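You operate a simulated robot arm through the tools that you are given. There is no shell and no other tool.

You are at the controls of a simulated robot arm. One attempt, no reset.

Task
Steam the dumpling in the steamer, then switch the steam cooker off.
Fine: Lid on, slider at dumplings, switch on, press start once and wait for the green lamp to go out. Leave the lid on and the other food where it is.

It is judged by the outcome, as a careful person would: the job done as asked, and still so three seconds after it is handed in. It fails if anything else is knocked over, pushed out of place, dropped, spilled or broken. A push-on lid holds only when it is set on centred and level and pressed home; a screw cap is set on level and turned clockwise until tight.

Robot
A 7-joint arm with a three-finger gripper, fixed in place. Base frame: the origin is at the foot of the arm, x ahead of it, y to its left, z up. Units: m, degrees, N and s.
With the tool pointing down near the work surface it reaches from about 0.1 to 0.74 m from the base axis. Its first joint turns from -166.0 to 166.0 degrees. Payload 2.69 kg.
The TCP is the grasp point between the finger pads, 0.029 m short of the fingertips. In the tool frame z runs along the fingers and y along their closing line. The gripper opens to 0.12 m. The gripper's body begins 0.078 m behind the TCP.
Orientation is that of the tool frame in the base frame, as a unit quaternion [w, x, y, z]. With the fingers straight down and closing along the base's y, the tool's x points along the base's -x, its y along +y and its z along -z.

Tools
- The arm moves only by the tool drive_tool. Its argument "rows" is a list of rows, each a list of 3 entries, a list of its own where there are three numbers: the shift along the tool's x, y, z in m, then the turn, a rotation vector about the tool's x, y, z in degrees, then the gripper command, from -1 (shut) to 1 (fully open), values between in proportion. In form: [[[tx, ty, tz], [ax, ay, az], claw], ...]. A call has 1 to 20 rows; each row shifts and turns the commanded pose from where the row before left it, along the tool's axes as they then stand. Each row takes 0.2 s and may step no farther than 0.05 m and 8.6 degrees from the row before; otherwise, or with a gripper value out of range, the whole call is refused. A pose out of reach is approached as far as the arm can. The call stops where the force on the tool passes 80 N (or 10 N more than at its start, if that is more) or the arm is blocked; 0.2 s more then pass. The fingers move at their own pace and stop on an object; they squeeze with about 30 N. The grip force told is the motor's: it shows also when the fingers shut on nothing. Time passes only in rows, and 0.2 s behind the last, so rows that do not move let the fingers close. It gives the time, the measured TCP pose, the force on the tool (base axes), the opening and the grip force at its end, in the units of the frame above (readings bear some noise), with the torque about the TCP (base axes, N m) and any sound that the robot's microphone picked up, and new pictures: "pictures" is both (left out), scene, wrist or none.
- Cameras (640 x 400 px; columns grow to the right, rows downward): "scene" is fixed at [0.4002, -0.4992, 1.4056]; the picture's right is [1.00, -0.04, 0.00], its down [-0.04, -0.89, -0.46] and it looks along [0.02, 0.46, -0.89] (base axes); focal length 237 px, centre (320, 200). "wrist" rides on the gripper at [0.063, 0, -0.104] in the tool frame; the picture's right is [0.00, 1.00, 0.00], its down [-0.83, 0.00, -0.56] and it looks along [-0.56, 0.00, 0.83] (tool axes); focal length 275 px, centre (320, 200). There is no depth. A picture from a camera that has moved, and an enlarged one, comes with that camera's place and axes in the base frame and with its lens.
- raise_lower(by): slides the trunk up (or, below 0, down) by that many m; the arm rides with it, the base frame stays. It gives what a move gives, with no picture.
- inspect(camera, box): a new picture of the part [left, top, right, bottom] of that camera's present view, enlarged. It takes no simulated time.
- sign_off(): hands the job in; it is judged then, once.

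Nothing tells you positions but the pictures and the camera data. Unless the task says otherwise, let go and move clear before handing in.

The tools are called after ">>>" as name(argument=value, ...) on one line, values as JSON. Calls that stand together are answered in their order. drive_tool: Moves the arm, as the interface text tells. Its arguments: {"type":"object","properties":{"rows":{"type":"array","items":{"type":"array"}},"pictures":{"type":"string","enum":["both","scene","wrist","none"]}},"required":["rows"]} The other tools are called the same way: raise_lower (by) slides the trunk up or down; inspect (camera, box) takes an enlarged picture of a part of a camera's view; sign_off () hands the job in.

At the start:

```text
time: 0.0
eef_pos: [0.2483, -0.3331, 1.0996]
tcp_rot: [0.0, -0.001, 1.0, 0.0]
contact_force: [0.3, 0.2, 0.3]
wrist_torque: [-0.03, 0.02, -0.01]
width: 0.1202
gripper_force: 0.0
trunk travel left (down, up): [-0.575, 0.038]
```

scene: 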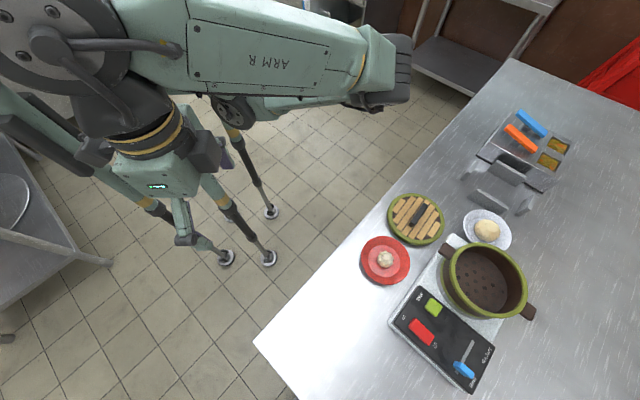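
wrist: 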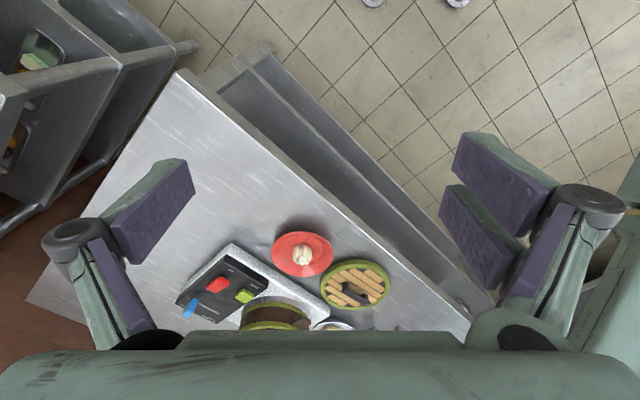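

I see a table with a steam cooker (pot with green rim on a base with a control panel), two lids (a red one and a wooden-slatted green-rimmed one), a bowl with a dumpling or bun, and a toaster-like thing further off. I'll look closer before moving.

>>> inspect(camera="scene", box=[350, 180, 550, 400])

>>> inspect(camera="scene", box=[385, 280, 505, 395])

>>> inspect(camera="scene", box=[430, 90, 590, 250])

>>> inspect(camera="wrist", box=[170, 210, 410, 340])

```text
1.82 times, centred on (450, 290) of scene
camera zoom: at [0.4002, -0.4992, 1.4056], right [1.0, -0.04, 0.0], down [-0.04, -0.89, -0.46], along [0.02, 0.46, -0.89], focal length 430 px, centre (84, 36)
```

zoom: 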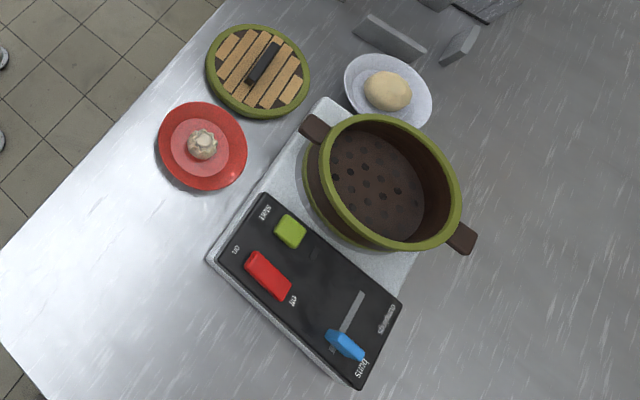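

```text
3.48 times, centred on (445, 338) of scene
camera zoom: at [0.4002, -0.4992, 1.4056], right [1.0, -0.04, 0.0], down [-0.04, -0.89, -0.46], along [0.02, 0.46, -0.89], focal length 824 px, centre (-115, -278)
```

zoom: 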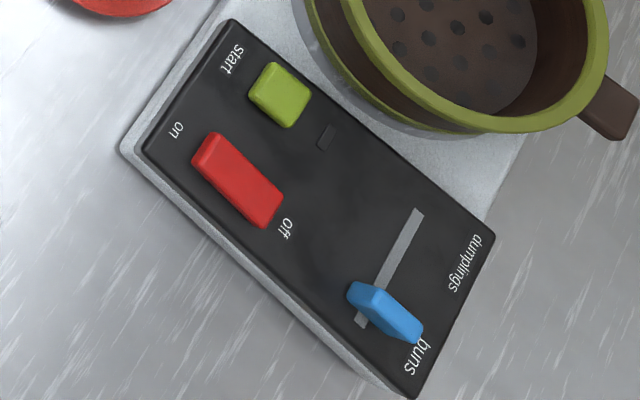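

```text
2.50 times, centred on (510, 170) of scene
camera zoom: at [0.4002, -0.4992, 1.4056], right [1.0, -0.04, 0.0], down [-0.04, -0.89, -0.46], along [0.02, 0.46, -0.89], focal length 592 px, centre (-155, 275)
```

zoom: 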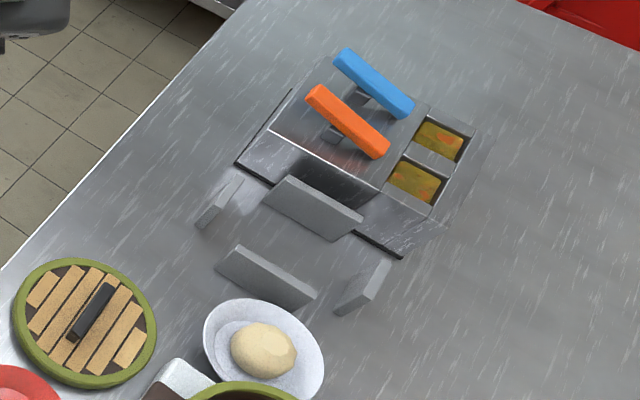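

```text
2.67 times, centred on (290, 275) of wrist
camera zoom: at [0.1847, -0.3347, 1.2026], right [0.0, 1.0, 0.0], down [0.83, 0.0, 0.56], along [0.56, 0.0, -0.83], focal length 734 px, centre (400, 0)
```

zoom: 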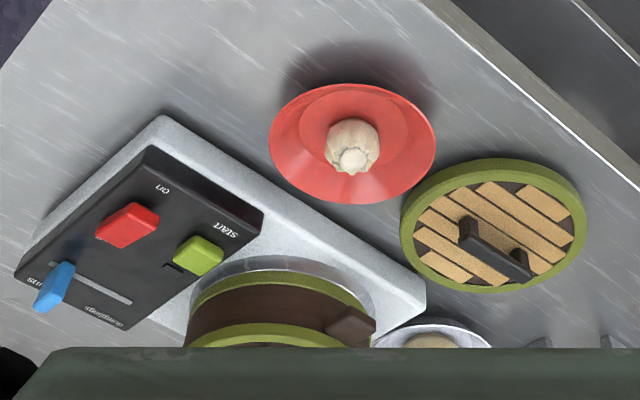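

The dumpling is on the red plate near (0.565, -0.370, 0.82) and the lid handle is near (0.664, -0.262, 0.84). The controls are around (0.60 to 0.65, -0.48 to -0.58, 0.87), and the empty pot is near (0.72, -0.44). I'll move the wrist camera forward and yaw it toward the cooker for a better look.

>>> drive_tool(rows=[[[-0.03, 0, 0], [0, 0, 7], 1], [[-0.03, 0, 0], [0, 0, 7], 1], [[-0.03, 0, 0], [0, 0, 7], 1], [[-0.03, 0, 0], [0, 0, 7], 1], [[-0.03, 0, 0], [0, 0, 7], 1], [[0, 0, 0], [0, 0, 0], 1]])

```text
time: 1.4
eef_pos: [0.392, -0.3732, 1.1009]
tcp_rot: [0.0, 0.301, 0.954, 0.0]
contact_force: [0.3, 0.5, -0.5]
wrist_torque: [0.01, -0.01, 0.01]
width: 0.12
gripper_force: 0.0
trunk travel left (down, up): [-0.575, 0.038]
camera wrist: at [0.3401, -0.3359, 1.2034], right [0.57, 0.82, 0.0], down [0.68, -0.47, 0.56], along [0.46, -0.32, -0.83], focal length 275 px, centre (320, 200)
```

scene: 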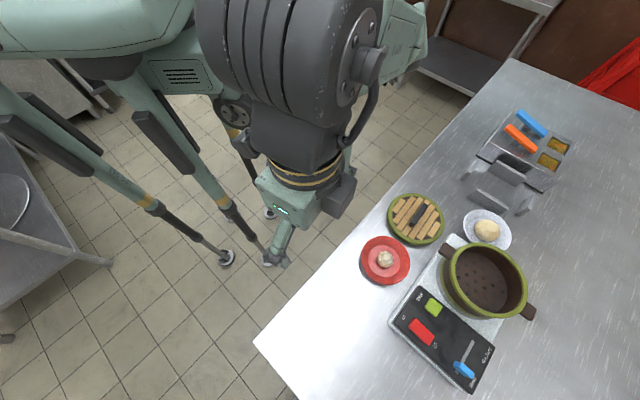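
wrist: 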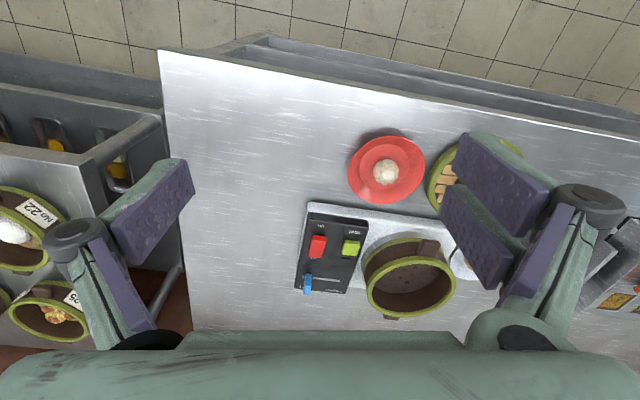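

The cooker and plate are now well in view between the fingers. I'll zoom in to measure the pot, panel and dumpling.

>>> inspect(camera="wrist", box=[280, 190, 480, 330])

>>> inspect(camera="wrist", box=[285, 195, 385, 305])

>>> inspect(camera="wrist", box=[330, 120, 440, 210])

```text
2.86 times, centred on (380, 260) of wrist
camera zoom: at [0.3401, -0.3359, 1.2034], right [0.57, 0.82, 0.0], down [0.68, -0.47, 0.56], along [0.46, -0.32, -0.83], focal length 786 px, centre (149, 29)
```

zoom: 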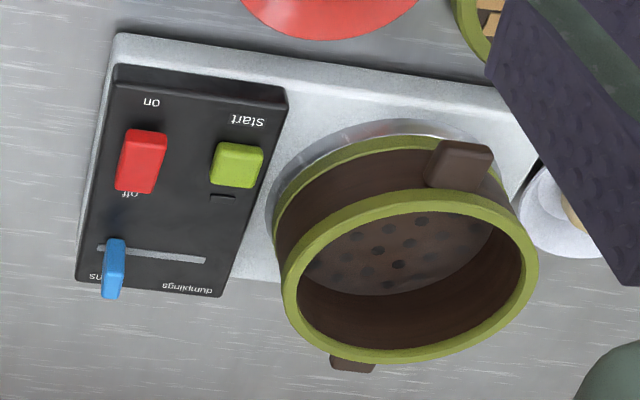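

```text
3.64 times, centred on (335, 250) of wrist
camera zoom: at [0.3401, -0.3359, 1.2034], right [0.57, 0.82, 0.0], down [0.68, -0.47, 0.56], along [0.46, -0.32, -0.83], focal length 1001 px, centre (266, 18)
```

zoom: 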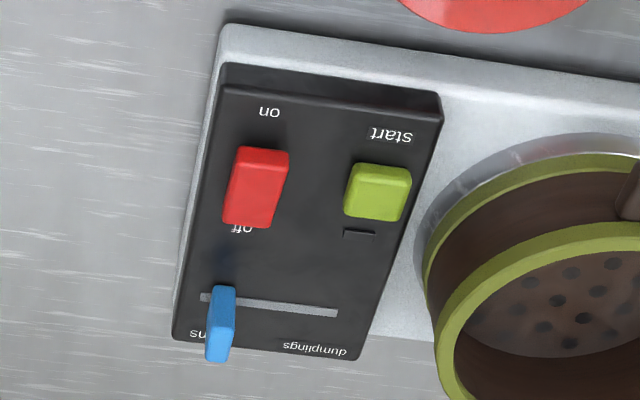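

```text
4.44 times, centred on (385, 165) of wrist
camera zoom: at [0.3401, -0.3359, 1.2034], right [0.57, 0.82, 0.0], down [0.68, -0.47, 0.56], along [0.46, -0.32, -0.83], focal length 1224 px, centre (31, 356)
```

zoom: 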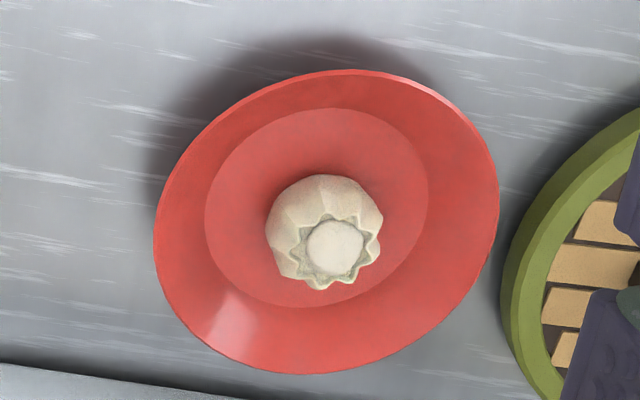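

The lid, plate and pot all check out between the two views. The pot rim centre is about (0.77, -0.43, 0.875), roughly 0.88 m out, so I'll need a lower trunk and an outward tilt. I'll lower the trunk a bit first and test the reach.

>>> raise_lower(by=-0.12)

```text
time: 2.9
eef_pos: [0.3927, -0.3716, 0.9793]
tcp_rot: [0.0, 0.3, 0.954, 0.0]
contact_force: [0.0, -0.3, 0.4]
wrist_torque: [0.01, 0.01, 0.01]
width: 0.1199
gripper_force: 0.0
trunk travel left (down, up): [-0.455, 0.158]
```

Now I'll raise the tool back up and move outward with the tool vertical to see how far it gets.

>>> drive_tool(rows=[[[0, 0, -0.04], [0, 0, 0], 1], [[0, 0, -0.04], [0, 0, 0], 1], [[-0.05, 0, 0], [0, 0, 0], 1], [[-0.05, 0, 0], [0, 0, 0], 1], [[-0.05, 0, 0], [0, 0, 0], 1], [[-0.05, 0, 0], [0, 0, 0], 1], [[-0.05, 0, 0], [0, 0, 0], 1], [[0, 0, 0], [0, 0, 0], 1]])

```text
time: 4.7
eef_pos: [0.574, -0.5005, 1.0101]
tcp_rot: [0.003, 0.301, 0.954, -0.005]
contact_force: [0.1, -0.3, 1.2]
wrist_torque: [0.0, -0.02, 0.01]
width: 0.1201
gripper_force: 0.1
out of reach, approached as far as the arm can: row 2, 4, 5, 6, 7
trunk travel left (down, up): [-0.455, 0.158]
camera wrist: at [0.5212, -0.4623, 1.1126], right [0.57, 0.82, 0.0], down [0.68, -0.47, 0.56], along [0.46, -0.32, -0.83], focal length 275 px, centre (320, 200)
```

scene: 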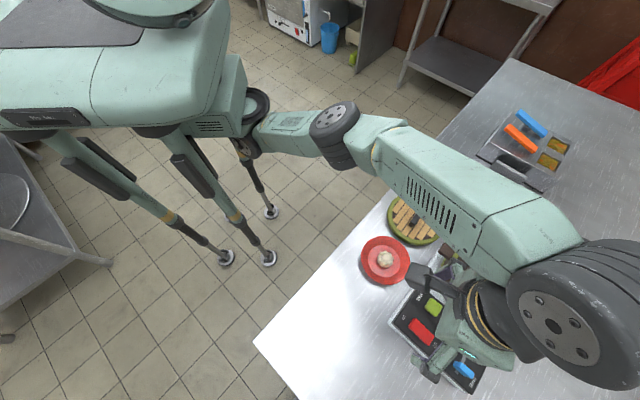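
wrist: 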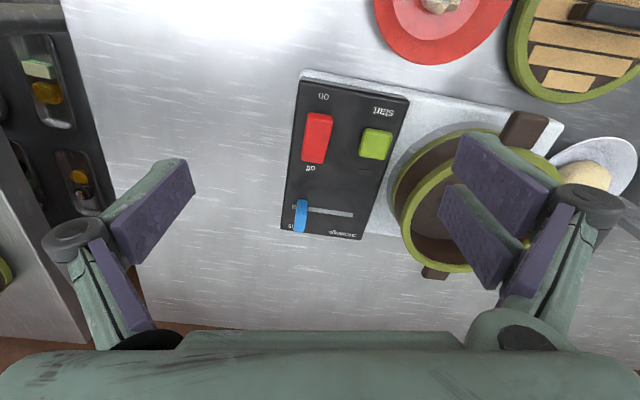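

The vertical reach ends around r = 0.76 at z = 1.01. I'll check how commanded and measured poses relate, then start tilting outward.

>>> drive_tool(rows=[[[0.03, 0, 0.02], [0, 0, 0], 1], [[0, 0, 0], [0, 0, 0], 1]], pictures="none")

```text
time: 5.3
eef_pos: [0.548, -0.4834, 0.9879]
tcp_rot: [0.0, 0.301, 0.954, 0.0]
contact_force: [0.2, -0.8, 0.3]
wrist_torque: [0.03, -0.01, -0.02]
width: 0.1201
gripper_force: 0.1
trunk travel left (down, up): [-0.455, 0.158]
```

Commands continue from the pose actually reached, which is handy. Now I'll tilt outward 40° in place, then extend.

>>> drive_tool(rows=[[[0, 0, 0], [0, -8, 0], 1], [[0, 0, 0], [0, -8, 0], 1], [[0, 0, 0], [0, -8, 0], 1], [[0, 0, 0], [0, -8, 0], 1], [[0, 0, 0], [0, -8, 0], 1], [[0, 0, 0], [0, 0, 0], 1]])

```text
time: 6.7
eef_pos: [0.5509, -0.483, 0.9907]
tcp_rot: [0.327, 0.283, 0.896, -0.104]
contact_force: [0.8, -0.9, -1.0]
wrist_torque: [-0.04, -0.02, 0.01]
width: 0.1199
gripper_force: 0.0
trunk travel left (down, up): [-0.455, 0.158]
camera wrist: at [0.4556, -0.4166, 1.0288], right [0.57, 0.82, 0.0], down [0.23, -0.16, 0.96], along [0.79, -0.55, -0.28], focal length 275 px, centre (320, 200)
```

scene: 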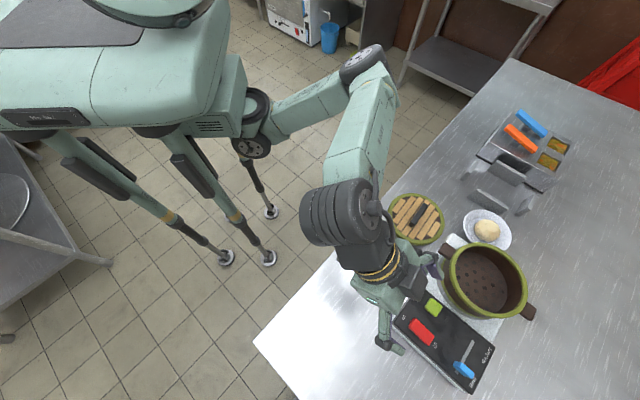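
wrist: 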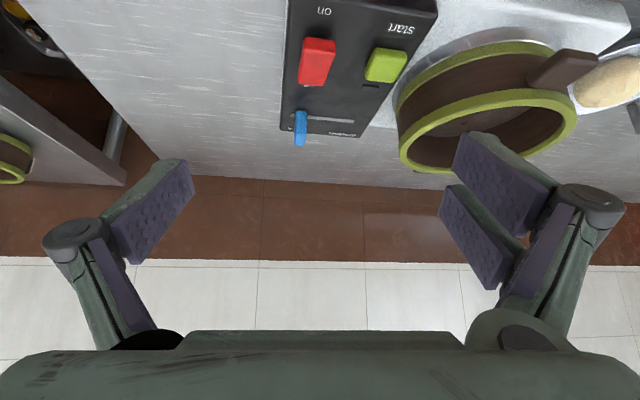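

The 40° tilt works, with plenty of reach left. I'll zoom this view to refine the pot and panel positions.

>>> inspect(camera="wrist", box=[270, 0, 470, 150])

>>> inspect(camera="wrist", box=[380, 20, 640, 190])

>>> inspect(camera="scene", box=[420, 225, 550, 335])

```text
2.67 times, centred on (370, 75) of wrist
camera zoom: at [0.4556, -0.4166, 1.0288], right [0.57, 0.82, 0.0], down [0.23, -0.16, 0.96], along [0.79, -0.55, -0.28], focal length 734 px, centre (187, 533)
```

zoom: 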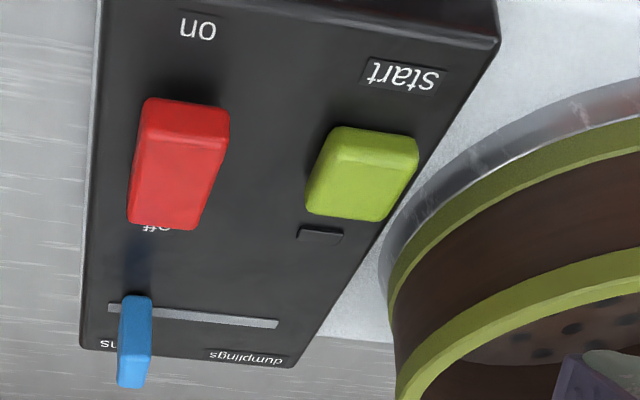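

```text
2.35 times, centred on (510, 105) of wrist
camera zoom: at [0.4556, -0.4166, 1.0288], right [0.57, 0.82, 0.0], down [0.23, -0.16, 0.96], along [0.79, -0.55, -0.28], focal length 648 px, centre (-127, 424)
```

zoom: 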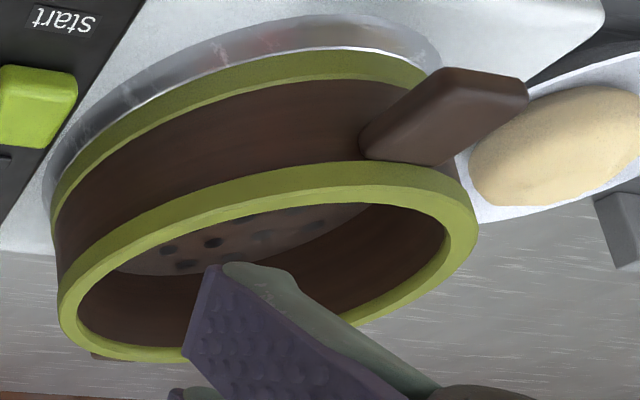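

```text
3.64 times, centred on (485, 280) of scene
camera zoom: at [0.4002, -0.4992, 1.4056], right [1.0, -0.04, 0.0], down [-0.04, -0.89, -0.46], along [0.02, 0.46, -0.89], focal length 861 px, centre (-280, -91)
```

zoom: 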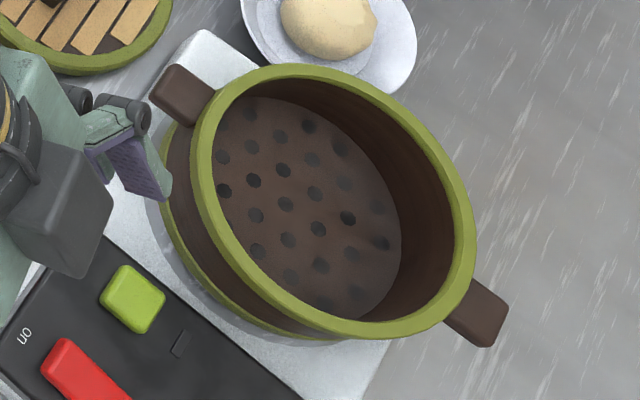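

The refined pot rim centre is about (0.755, -0.433, 0.89), with a radius of about 0.079. I'll check that the 40° tilt reaches above the pot and get a closer view.

>>> drive_tool(rows=[[[-0.0186, 0.0316, 0.0209], [0, 0, 0], 1], [[-0.0186, 0.0316, 0.0209], [0, 0, 0], 1], [[-0.0186, 0.0316, 0.0209], [0, 0, 0], 1], [[-0.0186, 0.0316, 0.0209], [0, 0, 0], 1], [[-0.0186, 0.0316, 0.0209], [0, 0, 0], 1], [[0, 0, 0], [0, 0, 0], 1]])

```text
time: 8.1
eef_pos: [0.7521, -0.434, 0.9656]
tcp_rot: [0.327, 0.282, 0.896, -0.103]
contact_force: [0.6, -0.1, 0.3]
wrist_torque: [0.03, 0.01, -0.05]
width: 0.1199
gripper_force: 0.1
trunk travel left (down, up): [-0.455, 0.158]
camera wrist: at [0.6568, -0.367, 1.0045], right [0.57, 0.82, 0.0], down [0.23, -0.16, 0.96], along [0.79, -0.55, -0.28], focal length 275 px, centre (320, 200)
```

scene: 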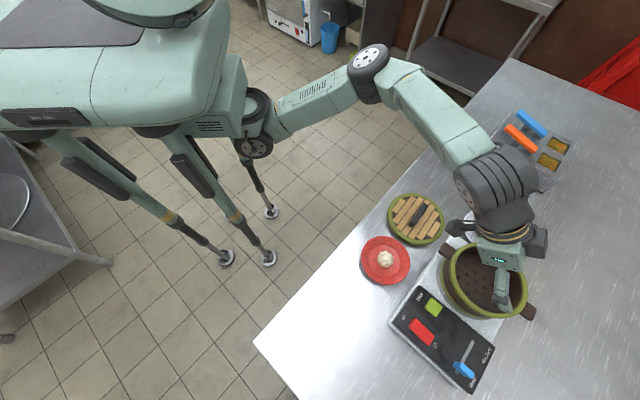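
wrist: 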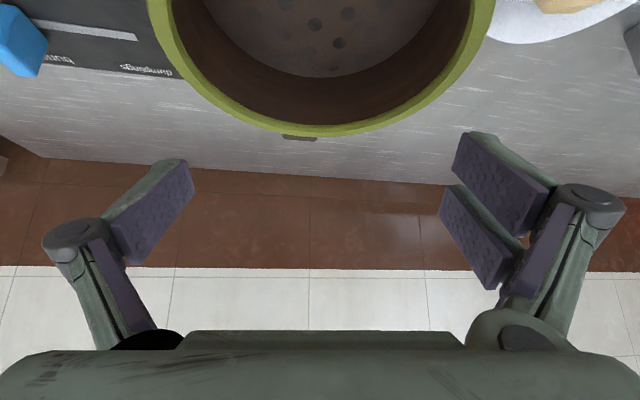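

The reach is fine, and the pot is laterally centred on the tool here. Now I'll go back above the dumpling at (0.567, -0.370) with the same tilt and narrow the fingers to about 0.058 m so they clear the plate rim.

>>> drive_tool(rows=[[[0.0347, -0.0107, -0.0173], [0, 0, 0], 0.5], [[0.0347, -0.0107, -0.0173], [0, 0, 0], 0.0], [[0.0347, -0.0107, -0.0173], [0, 0, 0], -0.03], [[0.0347, -0.0107, -0.0173], [0, 0, 0], -0.03], [[0.0347, -0.0107, -0.0173], [0, 0, 0], -0.03], [[0, 0, 0], [0, 0, 0], -0.03]])

```text
time: 9.5
eef_pos: [0.566, -0.3687, 0.9231]
tcp_rot: [0.326, 0.283, 0.896, -0.103]
contact_force: [0.5, -0.1, -0.6]
wrist_torque: [-0.01, -0.03, -0.02]
width: 0.0581
gripper_force: 0.1
trunk travel left (down, up): [-0.455, 0.158]
camera wrist: at [0.471, -0.3021, 0.9617], right [0.57, 0.82, 0.0], down [0.23, -0.16, 0.96], along [0.79, -0.55, -0.28], focal length 275 px, centre (320, 200)
```

scene: 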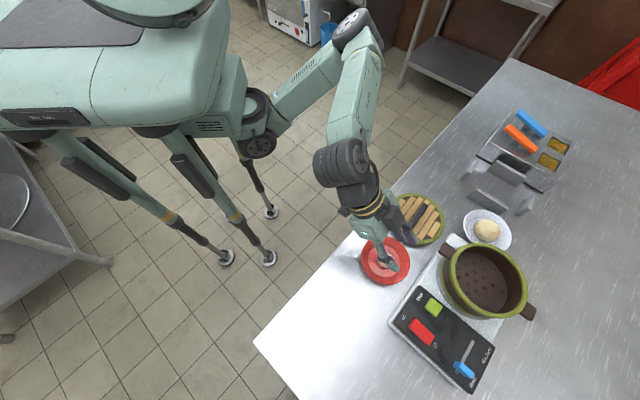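
wrist: 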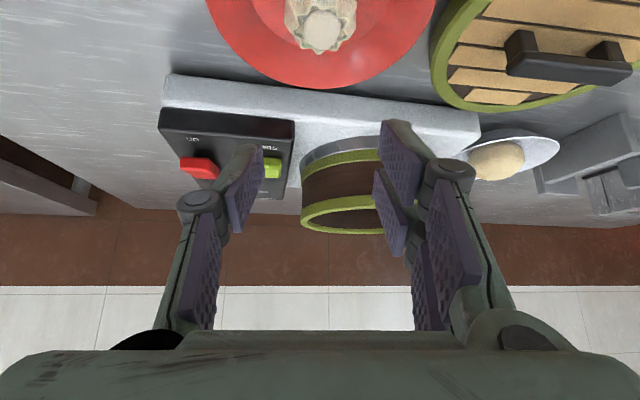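

The dumpling is laterally centred between the fingers, with its top near z = 0.832. I'll descend in small steps, three quarters of the way first.

>>> drive_tool(rows=[[[0.0174, 0, 0.01835], [0, 0, 0], -0.03], [[0.0174, 0, 0.01835], [0, 0, 0], -0.03], [[0.0174, 0, 0.01835], [0, 0, 0], -0.03], [[0, 0, 0], [0, 0, 0], -0.03]])

>>> inspect(camera="wrist", box=[200, 0, 440, 200])

>>> inspect(camera="scene", box=[340, 200, 460, 300])

```text
time: 10.5
eef_pos: [0.5648, -0.3658, 0.8474]
tcp_rot: [0.326, 0.282, 0.896, -0.103]
contact_force: [-0.1, 0.2, 0.3]
wrist_torque: [-0.01, -0.01, -0.02]
width: 0.0583
gripper_force: 0.0
trunk travel left (down, up): [-0.455, 0.158]
camera wrist: at [0.4695, -0.3006, 0.8862], right [0.57, 0.82, 0.0], down [0.23, -0.16, 0.96], along [0.79, -0.55, -0.28], focal length 275 px, centre (320, 200)
```

scene: 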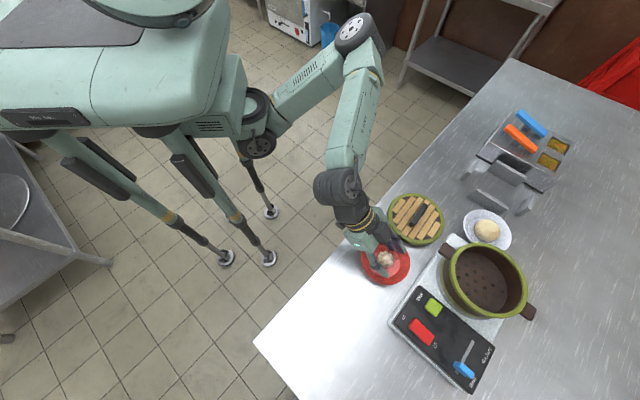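
wrist: 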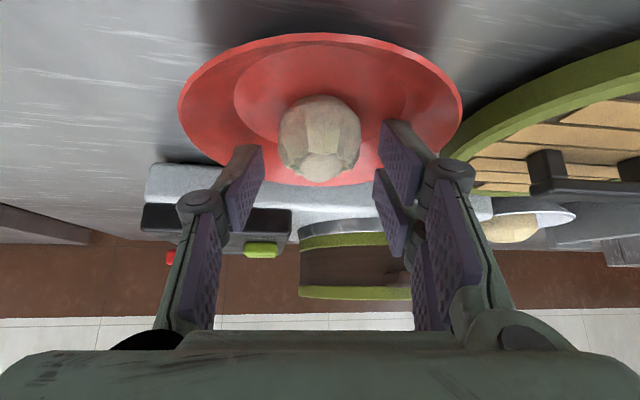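

```text
2.00 times, centred on (320, 100) of wrist
camera zoom: at [0.4695, -0.3006, 0.8862], right [0.57, 0.82, 0.0], down [0.23, -0.16, 0.96], along [0.79, -0.55, -0.28], focal length 551 px, centre (320, 400)
```

zoom: 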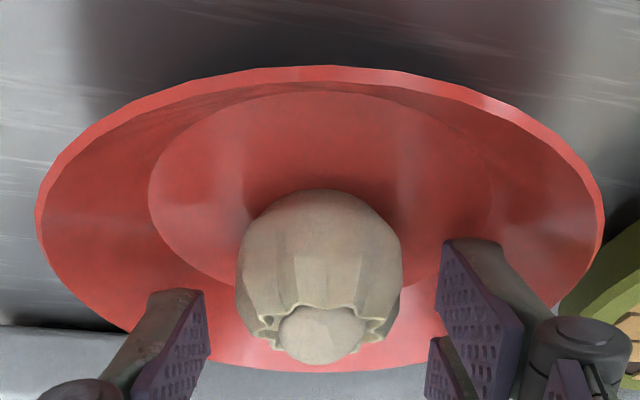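

```text
4.00 times, centred on (400, 250) of scene
camera zoom: at [0.4002, -0.4992, 1.4056], right [1.0, -0.04, 0.0], down [-0.04, -0.89, -0.46], along [0.02, 0.46, -0.89], focal length 947 px, centre (0, 0)
```

zoom: 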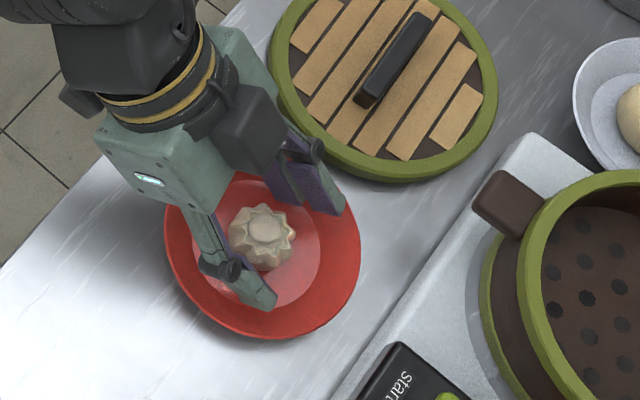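

The dumpling is centred and the plate floor appears near z = 0.80 to 0.805. I'll back off slightly in radius and go down gently, watching the force.

>>> drive_tool(rows=[[[0.006, 0, 0.0012], [0, 0, 0], -0.03], [[0.006, 0, 0.0012], [0, 0, 0], -0.03], [[0.002, 0, 0.0023], [0, 0, 0], -0.03], [[0, 0, 0], [0, 0, 0], -0.03]], pictures="wrist")

>>> inspect(camera="wrist", box=[200, 0, 440, 200])

```text
time: 11.5
eef_pos: [0.56, -0.3634, 0.841]
tcp_rot: [0.332, 0.283, 0.894, -0.104]
contact_force: [12.7, 2.5, 42.1]
wrist_torque: [1.22, -1.18, -0.23]
width: 0.0631
gripper_force: 8.2
trunk travel left (down, up): [-0.455, 0.158]
camera wrist: at [0.4642, -0.2959, 0.8786], right [0.57, 0.82, 0.0], down [0.22, -0.15, 0.96], along [0.79, -0.55, -0.27], focal length 275 px, centre (320, 200)
```

wrist: 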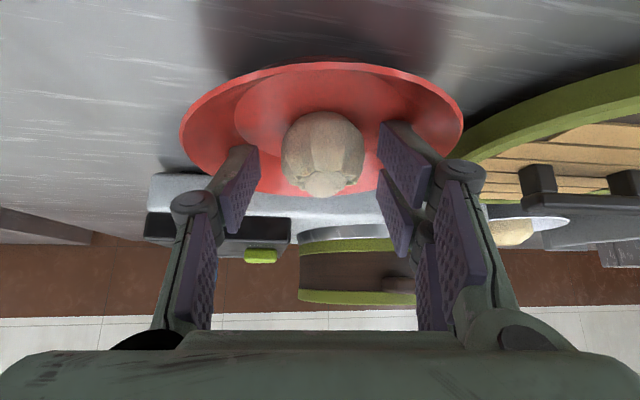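

```text
2.00 times, centred on (320, 100) of wrist
camera zoom: at [0.4642, -0.2959, 0.8786], right [0.57, 0.82, 0.0], down [0.22, -0.15, 0.96], along [0.79, -0.55, -0.27], focal length 551 px, centre (320, 400)
```

zoom: 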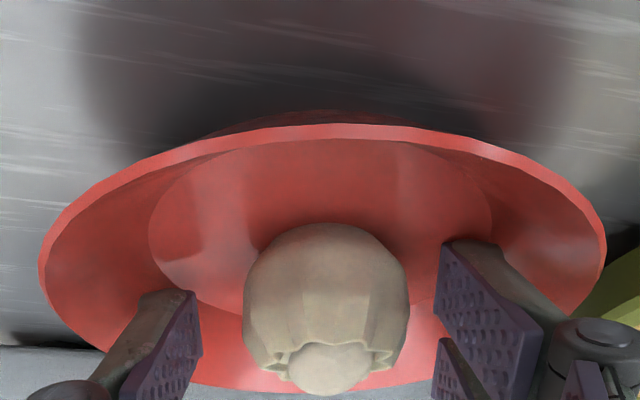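

The fingertips are pressing on the plate (42 N). I'll lift back a few millimetres right away and check.

>>> drive_tool(rows=[[[-0.0039, 0, -0.0046], [0, 0, 0], -0.05], [[-0.0013, 0, -0.0015], [0, 0, 0], -0.05], [[0, 0, 0], [0, 0, 0], -0.05]], pictures="both")

>>> inspect(camera="wrist", box=[200, 0, 440, 200])

```text
time: 12.3
eef_pos: [0.5577, -0.3616, 0.8422]
tcp_rot: [0.324, 0.283, 0.897, -0.104]
contact_force: [-0.1, 2.4, 8.0]
wrist_torque: [0.3, -0.16, 0.07]
width: 0.0603
gripper_force: 2.1
trunk travel left (down, up): [-0.455, 0.158]
camera wrist: at [0.4629, -0.2951, 0.8814], right [0.57, 0.82, 0.0], down [0.23, -0.16, 0.96], along [0.79, -0.55, -0.28], focal length 275 px, centre (320, 200)
```

scene: 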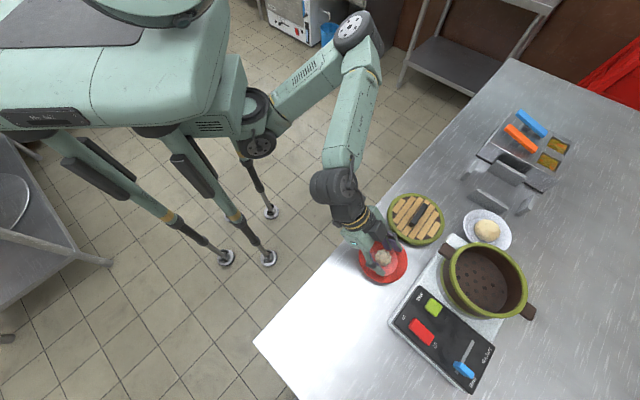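
wrist: 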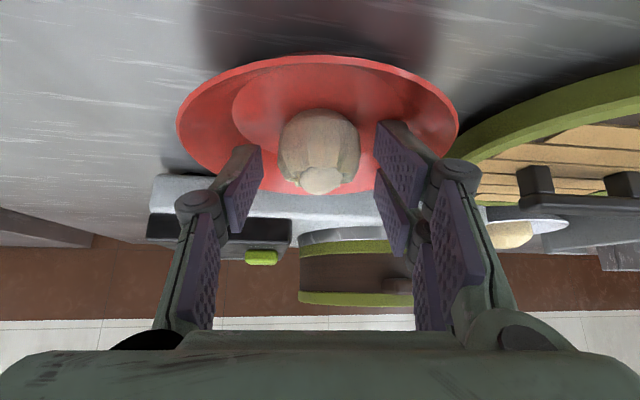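

```text
2.00 times, centred on (320, 100) of wrist
camera zoom: at [0.4629, -0.2951, 0.8814], right [0.57, 0.82, 0.0], down [0.23, -0.16, 0.96], along [0.79, -0.55, -0.28], focal length 551 px, centre (320, 400)
```

zoom: 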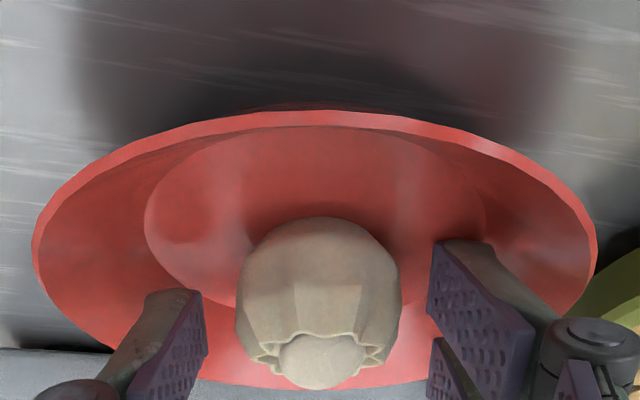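

At 40° the finger corners hit the plate before reaching around the dumpling. I'll rise, reduce the tilt to 15° so the fingers straddle it lower, and narrow the opening to 0.052 m.

>>> drive_tool(rows=[[[-0.01865, 0, -0.0222], [0, 0, 0], -0.03], [[-0.01865, 0, -0.0222], [0, 0, 0], -0.03], [[0, 0, 0], [0, 8.4, 0], -0.1], [[0, 0, 0], [0, 8.4, 0], -0.13], [[0, 0, 0], [0, 8.2, 0], -0.13], [[0, 0, 0], [0, 0, 0], -0.13]])

>>> inspect(camera="wrist", box=[200, 50, 440, 250])

>>> inspect(camera="scene", box=[340, 200, 460, 300])

```text
time: 13.7
eef_pos: [0.5599, -0.3624, 0.9016]
tcp_rot: [0.124, 0.299, 0.945, -0.04]
contact_force: [0.7, 0.3, 0.7]
wrist_torque: [0.0, 0.03, 0.01]
width: 0.0523
gripper_force: 0.0
trunk travel left (down, up): [-0.455, 0.158]
camera wrist: at [0.4872, -0.311, 0.9851], right [0.57, 0.82, 0.0], down [0.54, -0.38, 0.75], along [0.62, -0.43, -0.66], focal length 275 px, centre (320, 200)
```

scene: 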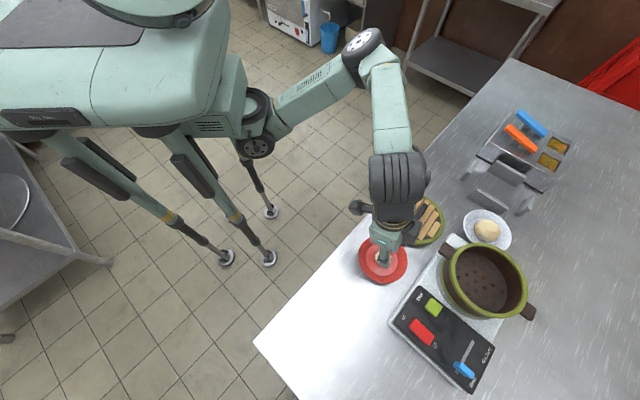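
wrist: 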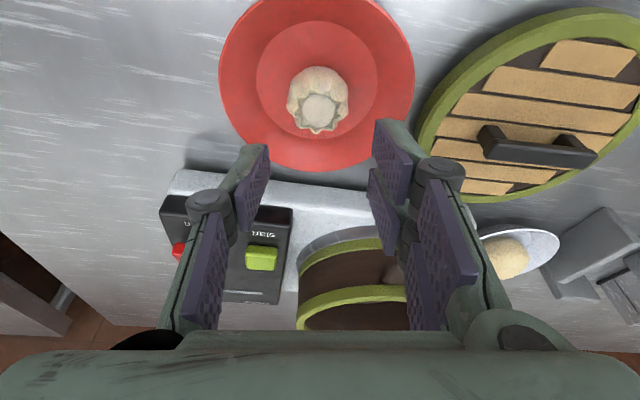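

```text
2.00 times, centred on (320, 150) of wrist
camera zoom: at [0.4872, -0.311, 0.9851], right [0.57, 0.82, 0.0], down [0.54, -0.38, 0.75], along [0.62, -0.43, -0.66], focal length 551 px, centre (320, 300)
```

zoom: 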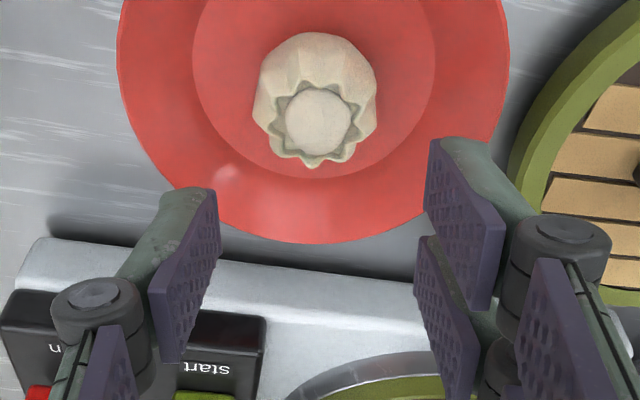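

```text
4.00 times, centred on (400, 250) of scene
camera zoom: at [0.4002, -0.4992, 1.4056], right [1.0, -0.04, 0.0], down [-0.04, -0.89, -0.46], along [0.02, 0.46, -0.89], focal length 947 px, centre (0, 0)
```

zoom: 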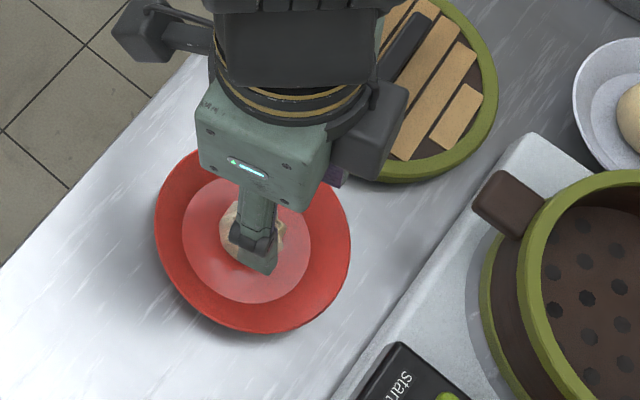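

The plate moved only a few millimetres. The dumpling is now at radius about 0.667, nearly centred. I'll descend to z = 0.845 first.

>>> drive_tool(rows=[[[0.0062, -0.0006, 0.0179], [0, 0, 0], -0.13], [[0.0062, -0.0006, 0.0179], [0, 0, 0], -0.13], [[0.0062, -0.0006, 0.0179], [0, 0, 0], -0.13], [[0, 0, 0], [0, 0, 0], -0.13]])

>>> inspect(camera="wrist", box=[200, 50, 440, 250])

```text
time: 14.7
eef_pos: [0.5547, -0.3601, 0.8449]
tcp_rot: [0.125, 0.298, 0.946, -0.039]
contact_force: [0.3, 0.0, -0.9]
wrist_torque: [0.04, -0.01, 0.0]
width: 0.0524
gripper_force: 0.2
trunk travel left (down, up): [-0.455, 0.158]
camera wrist: at [0.4818, -0.3106, 0.928], right [0.57, 0.82, 0.0], down [0.54, -0.37, 0.75], along [0.62, -0.43, -0.66], focal length 275 px, centre (320, 200)
```

scene: 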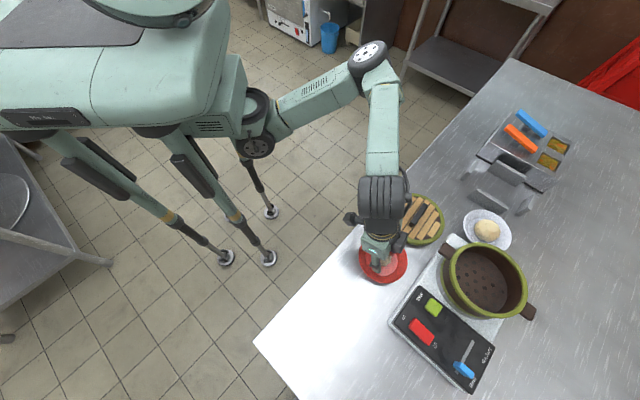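
wrist: 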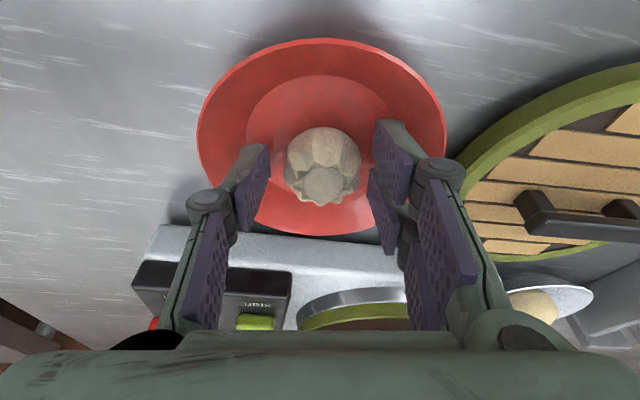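

```text
2.00 times, centred on (320, 150) of wrist
camera zoom: at [0.4818, -0.3106, 0.928], right [0.57, 0.82, 0.0], down [0.54, -0.37, 0.75], along [0.62, -0.43, -0.66], focal length 551 px, centre (320, 300)
```

zoom: 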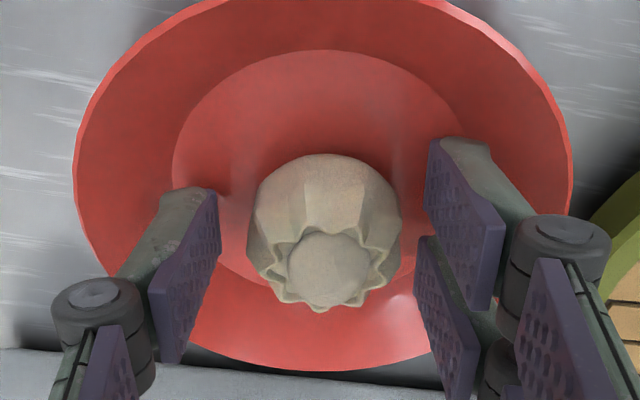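

Clear on both sides with no contact. I'll lower another 6 mm gently.

>>> drive_tool(rows=[[[0.0008, 0, 0.003], [0, 0, 0], -0.13], [[0.0008, 0, 0.003], [0, 0, 0], -0.13], [[0, 0, 0], [0, 0, 0], -0.13]], pictures="wrist")

```text
time: 15.5
eef_pos: [0.5551, -0.3604, 0.8409]
tcp_rot: [0.126, 0.298, 0.945, -0.04]
contact_force: [2.3, 3.3, 14.9]
wrist_torque: [0.63, -0.19, -0.1]
width: 0.0521
gripper_force: 4.6
trunk travel left (down, up): [-0.455, 0.158]
camera wrist: at [0.482, -0.3099, 0.9239], right [0.57, 0.82, 0.0], down [0.54, -0.37, 0.75], along [0.62, -0.43, -0.66], focal length 275 px, centre (320, 200)
```

wrist: 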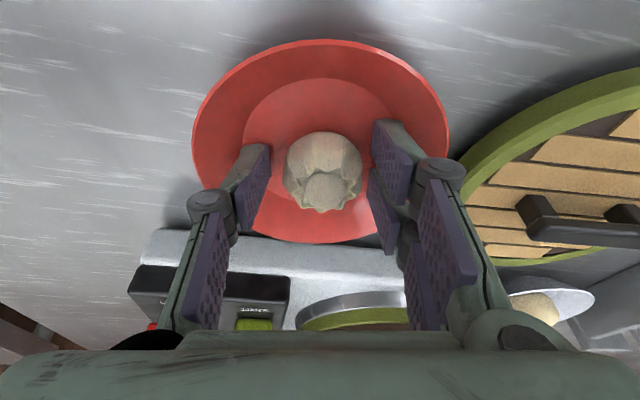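

Contact with the plate at z of about 0.841. I'll raise 2 mm and close on the dumpling.

>>> drive_tool(rows=[[[-0.0008, 0, -0.0028], [0, 0, 0], -0.13], [[0, 0, 0], [0, 0, 0], -0.3], [[0, 0, 0], [0, 0, 0], -0.4], [[0, 0, 0], [0, 0, 0], -0.5], [[0, 0, 0], [0, 0, 0], -0.5]], pictures="wrist")

>>> inspect(camera="wrist", box=[200, 50, 440, 250])

```text
time: 16.7
eef_pos: [0.5536, -0.3611, 0.8419]
tcp_rot: [0.125, 0.298, 0.946, -0.039]
contact_force: [0.8, 1.7, 4.2]
wrist_torque: [0.18, -0.02, -0.04]
width: 0.0371
gripper_force: 29.7
trunk travel left (down, up): [-0.455, 0.158]
camera wrist: at [0.4814, -0.3096, 0.9254], right [0.57, 0.82, 0.0], down [0.54, -0.37, 0.75], along [0.62, -0.43, -0.66], focal length 275 px, centre (320, 200)
```

wrist: 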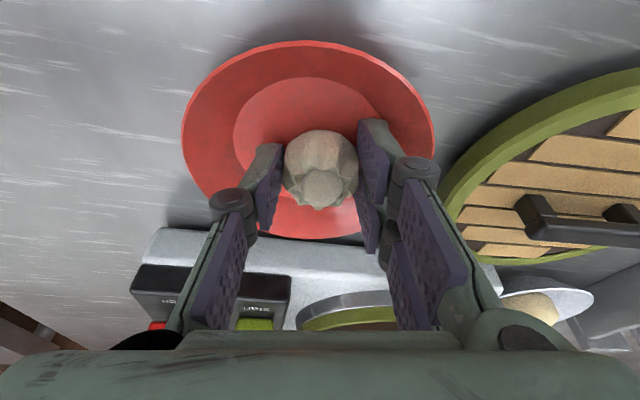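

```text
2.00 times, centred on (320, 150) of wrist
camera zoom: at [0.4814, -0.3096, 0.9254], right [0.57, 0.82, 0.0], down [0.54, -0.37, 0.75], along [0.62, -0.43, -0.66], focal length 551 px, centre (320, 300)
```

zoom: 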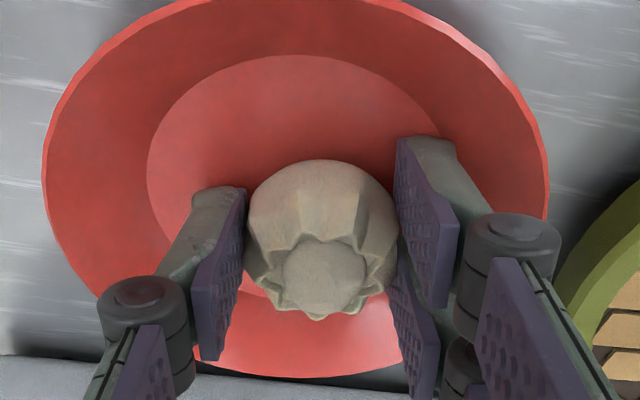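

Gripped at a width of 0.037 m with 30 N. I'll lift slowly and check that the dumpling comes up without the plate.

>>> drive_tool(rows=[[[-0.0026, 0, -0.0097], [0, 0, 0], -0.6], [[-0.0026, 0, -0.0097], [0, 0, 0], -0.6], [[-0.0052, 0, -0.0193], [0, 0, 0], -0.6], [[0, 0, 0], [0, 0, 0], -0.6]])

>>> inspect(camera="wrist", box=[200, 50, 440, 250])

>>> inspect(camera="scene", box=[340, 200, 460, 300])

```text
time: 17.7
eef_pos: [0.5564, -0.36, 0.8818]
tcp_rot: [0.125, 0.298, 0.946, -0.039]
contact_force: [0.3, -0.4, 0.2]
wrist_torque: [-0.01, 0.01, 0.04]
width: 0.0365
gripper_force: 29.9
trunk travel left (down, up): [-0.455, 0.158]
camera wrist: at [0.4828, -0.3095, 0.9654], right [0.57, 0.82, 0.0], down [0.54, -0.37, 0.75], along [0.62, -0.43, -0.66], focal length 275 px, centre (320, 200)
```

scene: 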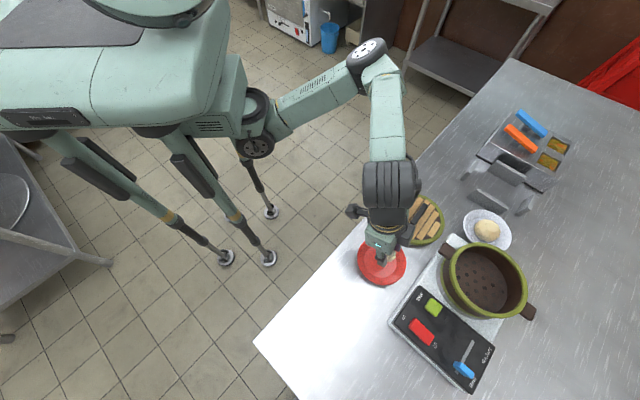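
wrist: 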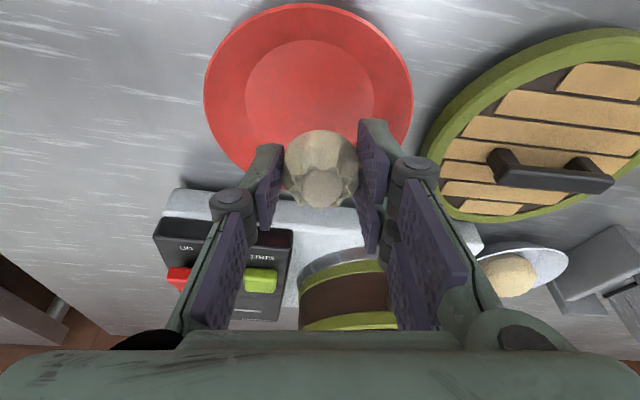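

```text
2.00 times, centred on (320, 150) of wrist
camera zoom: at [0.4828, -0.3095, 0.9654], right [0.57, 0.82, 0.0], down [0.54, -0.37, 0.75], along [0.62, -0.43, -0.66], focal length 551 px, centre (320, 300)
```

zoom: 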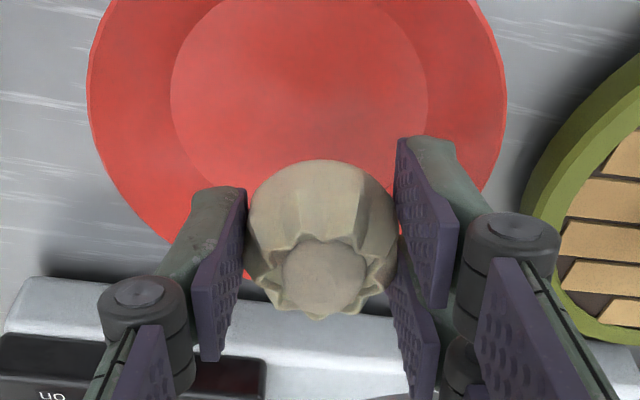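

```text
4.00 times, centred on (400, 250) of scene
camera zoom: at [0.4002, -0.4992, 1.4056], right [1.0, -0.04, 0.0], down [-0.04, -0.89, -0.46], along [0.02, 0.46, -0.89], focal length 947 px, centre (0, 0)
```

zoom: 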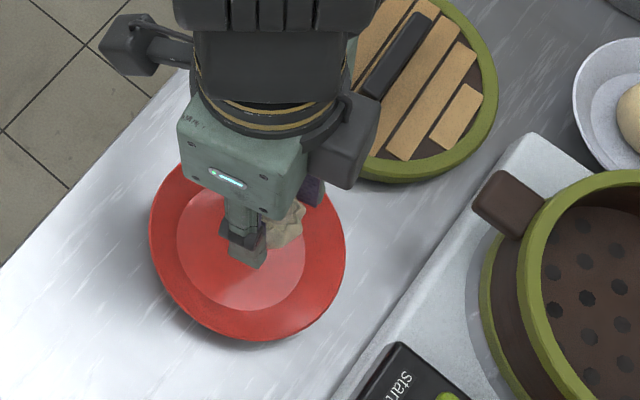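

The dumpling is firmly in the grip and the plate stayed on the table. I'll raise, tilt to 30° and carry it over the pot.

>>> drive_tool(rows=[[[-0.0087, 0, -0.0322], [0, 0, 0], -0.6], [[-0.0087, 0, -0.0322], [0, 0, 0], -0.6], [[-0.0087, 0, -0.0322], [0, 0, 0], -0.6], [[0, 0, 0], [0, -7.5, 0], -0.6], [[0, 0, 0], [0, -7.5, 0], -0.6], [[-0.0345, 0.0104, 0.0199], [0, 0, 0], -0.6], [[-0.0345, 0.0104, 0.0199], [0, 0, 0], -0.6], [[-0.0345, 0.0104, 0.0199], [0, 0, 0], -0.6], [[-0.0345, 0.0104, 0.0199], [0, 0, 0], -0.6], [[-0.0345, 0.0104, 0.0199], [0, 0, 0], -0.6], [[0, 0, 0], [0, 0, 0], -0.6]])

```text
time: 20.1
eef_pos: [0.7503, -0.4341, 0.978]
tcp_rot: [0.248, 0.29, 0.921, -0.078]
contact_force: [0.6, -0.3, -1.0]
wrist_torque: [0.02, 0.0, 0.01]
width: 0.0368
gripper_force: 30.1
trunk travel left (down, up): [-0.455, 0.158]
camera wrist: at [0.6615, -0.3724, 1.0361], right [0.57, 0.82, 0.0], down [0.36, -0.25, 0.9], along [0.74, -0.51, -0.44], focal length 275 px, centre (320, 200)
```

scene: 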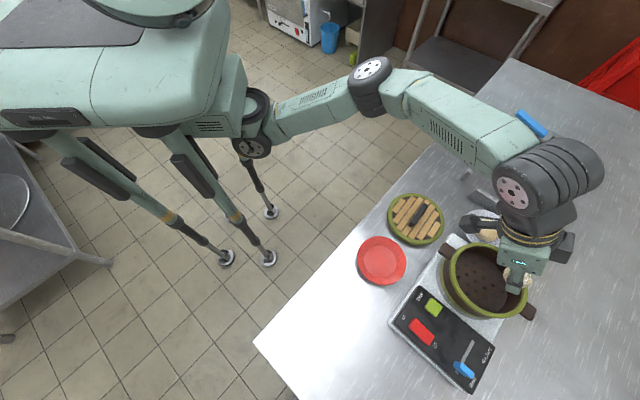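
wrist: 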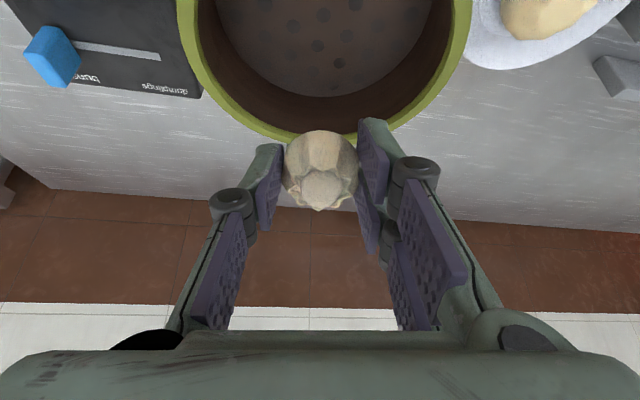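

Reached at a 30° tilt, with the dumpling just above the pot's middle. I'll lower it into the basket, first to z = 0.90.

>>> drive_tool(rows=[[[0.0144, 0.0007, 0.0217], [0, 0, 0], -0.6], [[0.0144, 0.0007, 0.0217], [0, 0, 0], -0.6], [[0.0144, 0.0007, 0.0217], [0, 0, 0], -0.6], [[0, 0, 0], [0, 0, 0], -0.6]])

>>> inspect(camera="scene", box=[420, 225, 550, 335])

```text
time: 21.1
eef_pos: [0.746, -0.4288, 0.9028]
tcp_rot: [0.247, 0.291, 0.921, -0.078]
contact_force: [-0.1, 0.5, -0.1]
wrist_torque: [-0.02, 0.0, 0.0]
width: 0.0372
gripper_force: 29.9
trunk travel left (down, up): [-0.455, 0.158]
camera wrist: at [0.6581, -0.3674, 0.9614], right [0.57, 0.82, 0.0], down [0.36, -0.25, 0.9], along [0.74, -0.51, -0.44], focal length 275 px, centre (320, 200)
```

scene: 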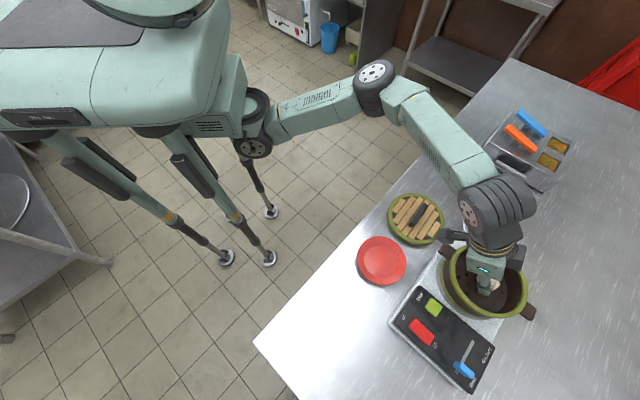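
wrist: 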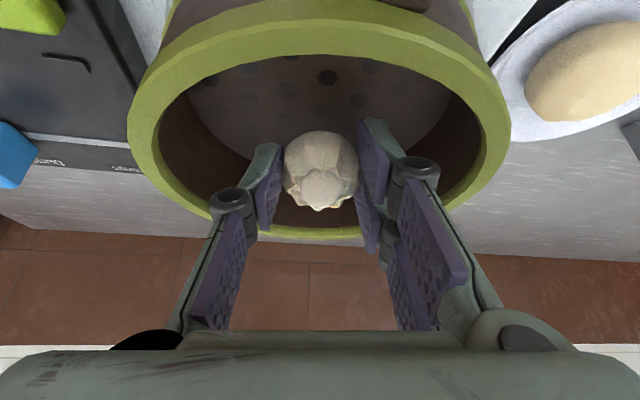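

```text
3.64 times, centred on (485, 280) of scene
camera zoom: at [0.4002, -0.4992, 1.4056], right [1.0, -0.04, 0.0], down [-0.04, -0.89, -0.46], along [0.02, 0.46, -0.89], focal length 861 px, centre (-280, -91)
```

zoom: 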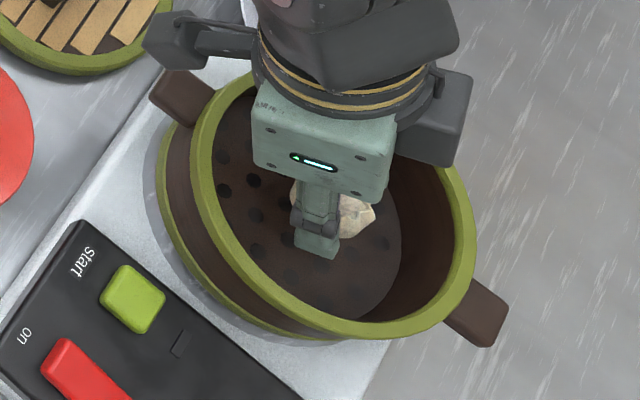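

The tool is centred in the pot, with the rim near z = 0.898. I'll lower in 5 mm steps to find the basket floor.

>>> drive_tool(rows=[[[0.0025, 0, 0.00433], [0, 0, 0], -0.6], [[0.0025, 0, 0.00433], [0, 0, 0], -0.6], [[0, 0, 0], [0, 0, 0], -0.6]], pictures="wrist")

```text
time: 21.9
eef_pos: [0.7468, -0.4282, 0.8936]
tcp_rot: [0.247, 0.291, 0.921, -0.079]
contact_force: [-0.2, -0.5, 0.2]
wrist_torque: [-0.03, 0.01, 0.01]
width: 0.037
gripper_force: 29.8
trunk travel left (down, up): [-0.455, 0.158]
camera wrist: at [0.6587, -0.3662, 0.9514], right [0.57, 0.82, 0.0], down [0.36, -0.25, 0.9], along [0.74, -0.51, -0.44], focal length 275 px, centre (320, 200)
```

wrist: 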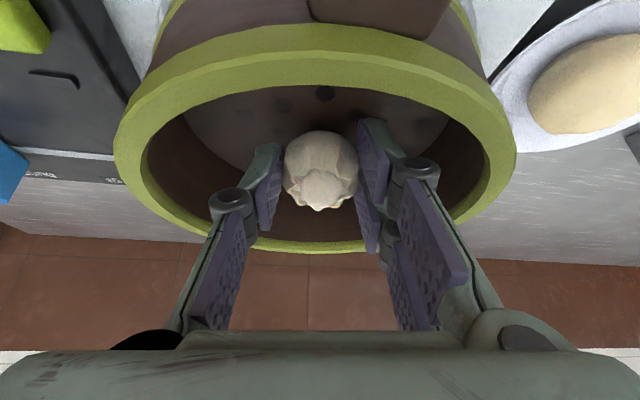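

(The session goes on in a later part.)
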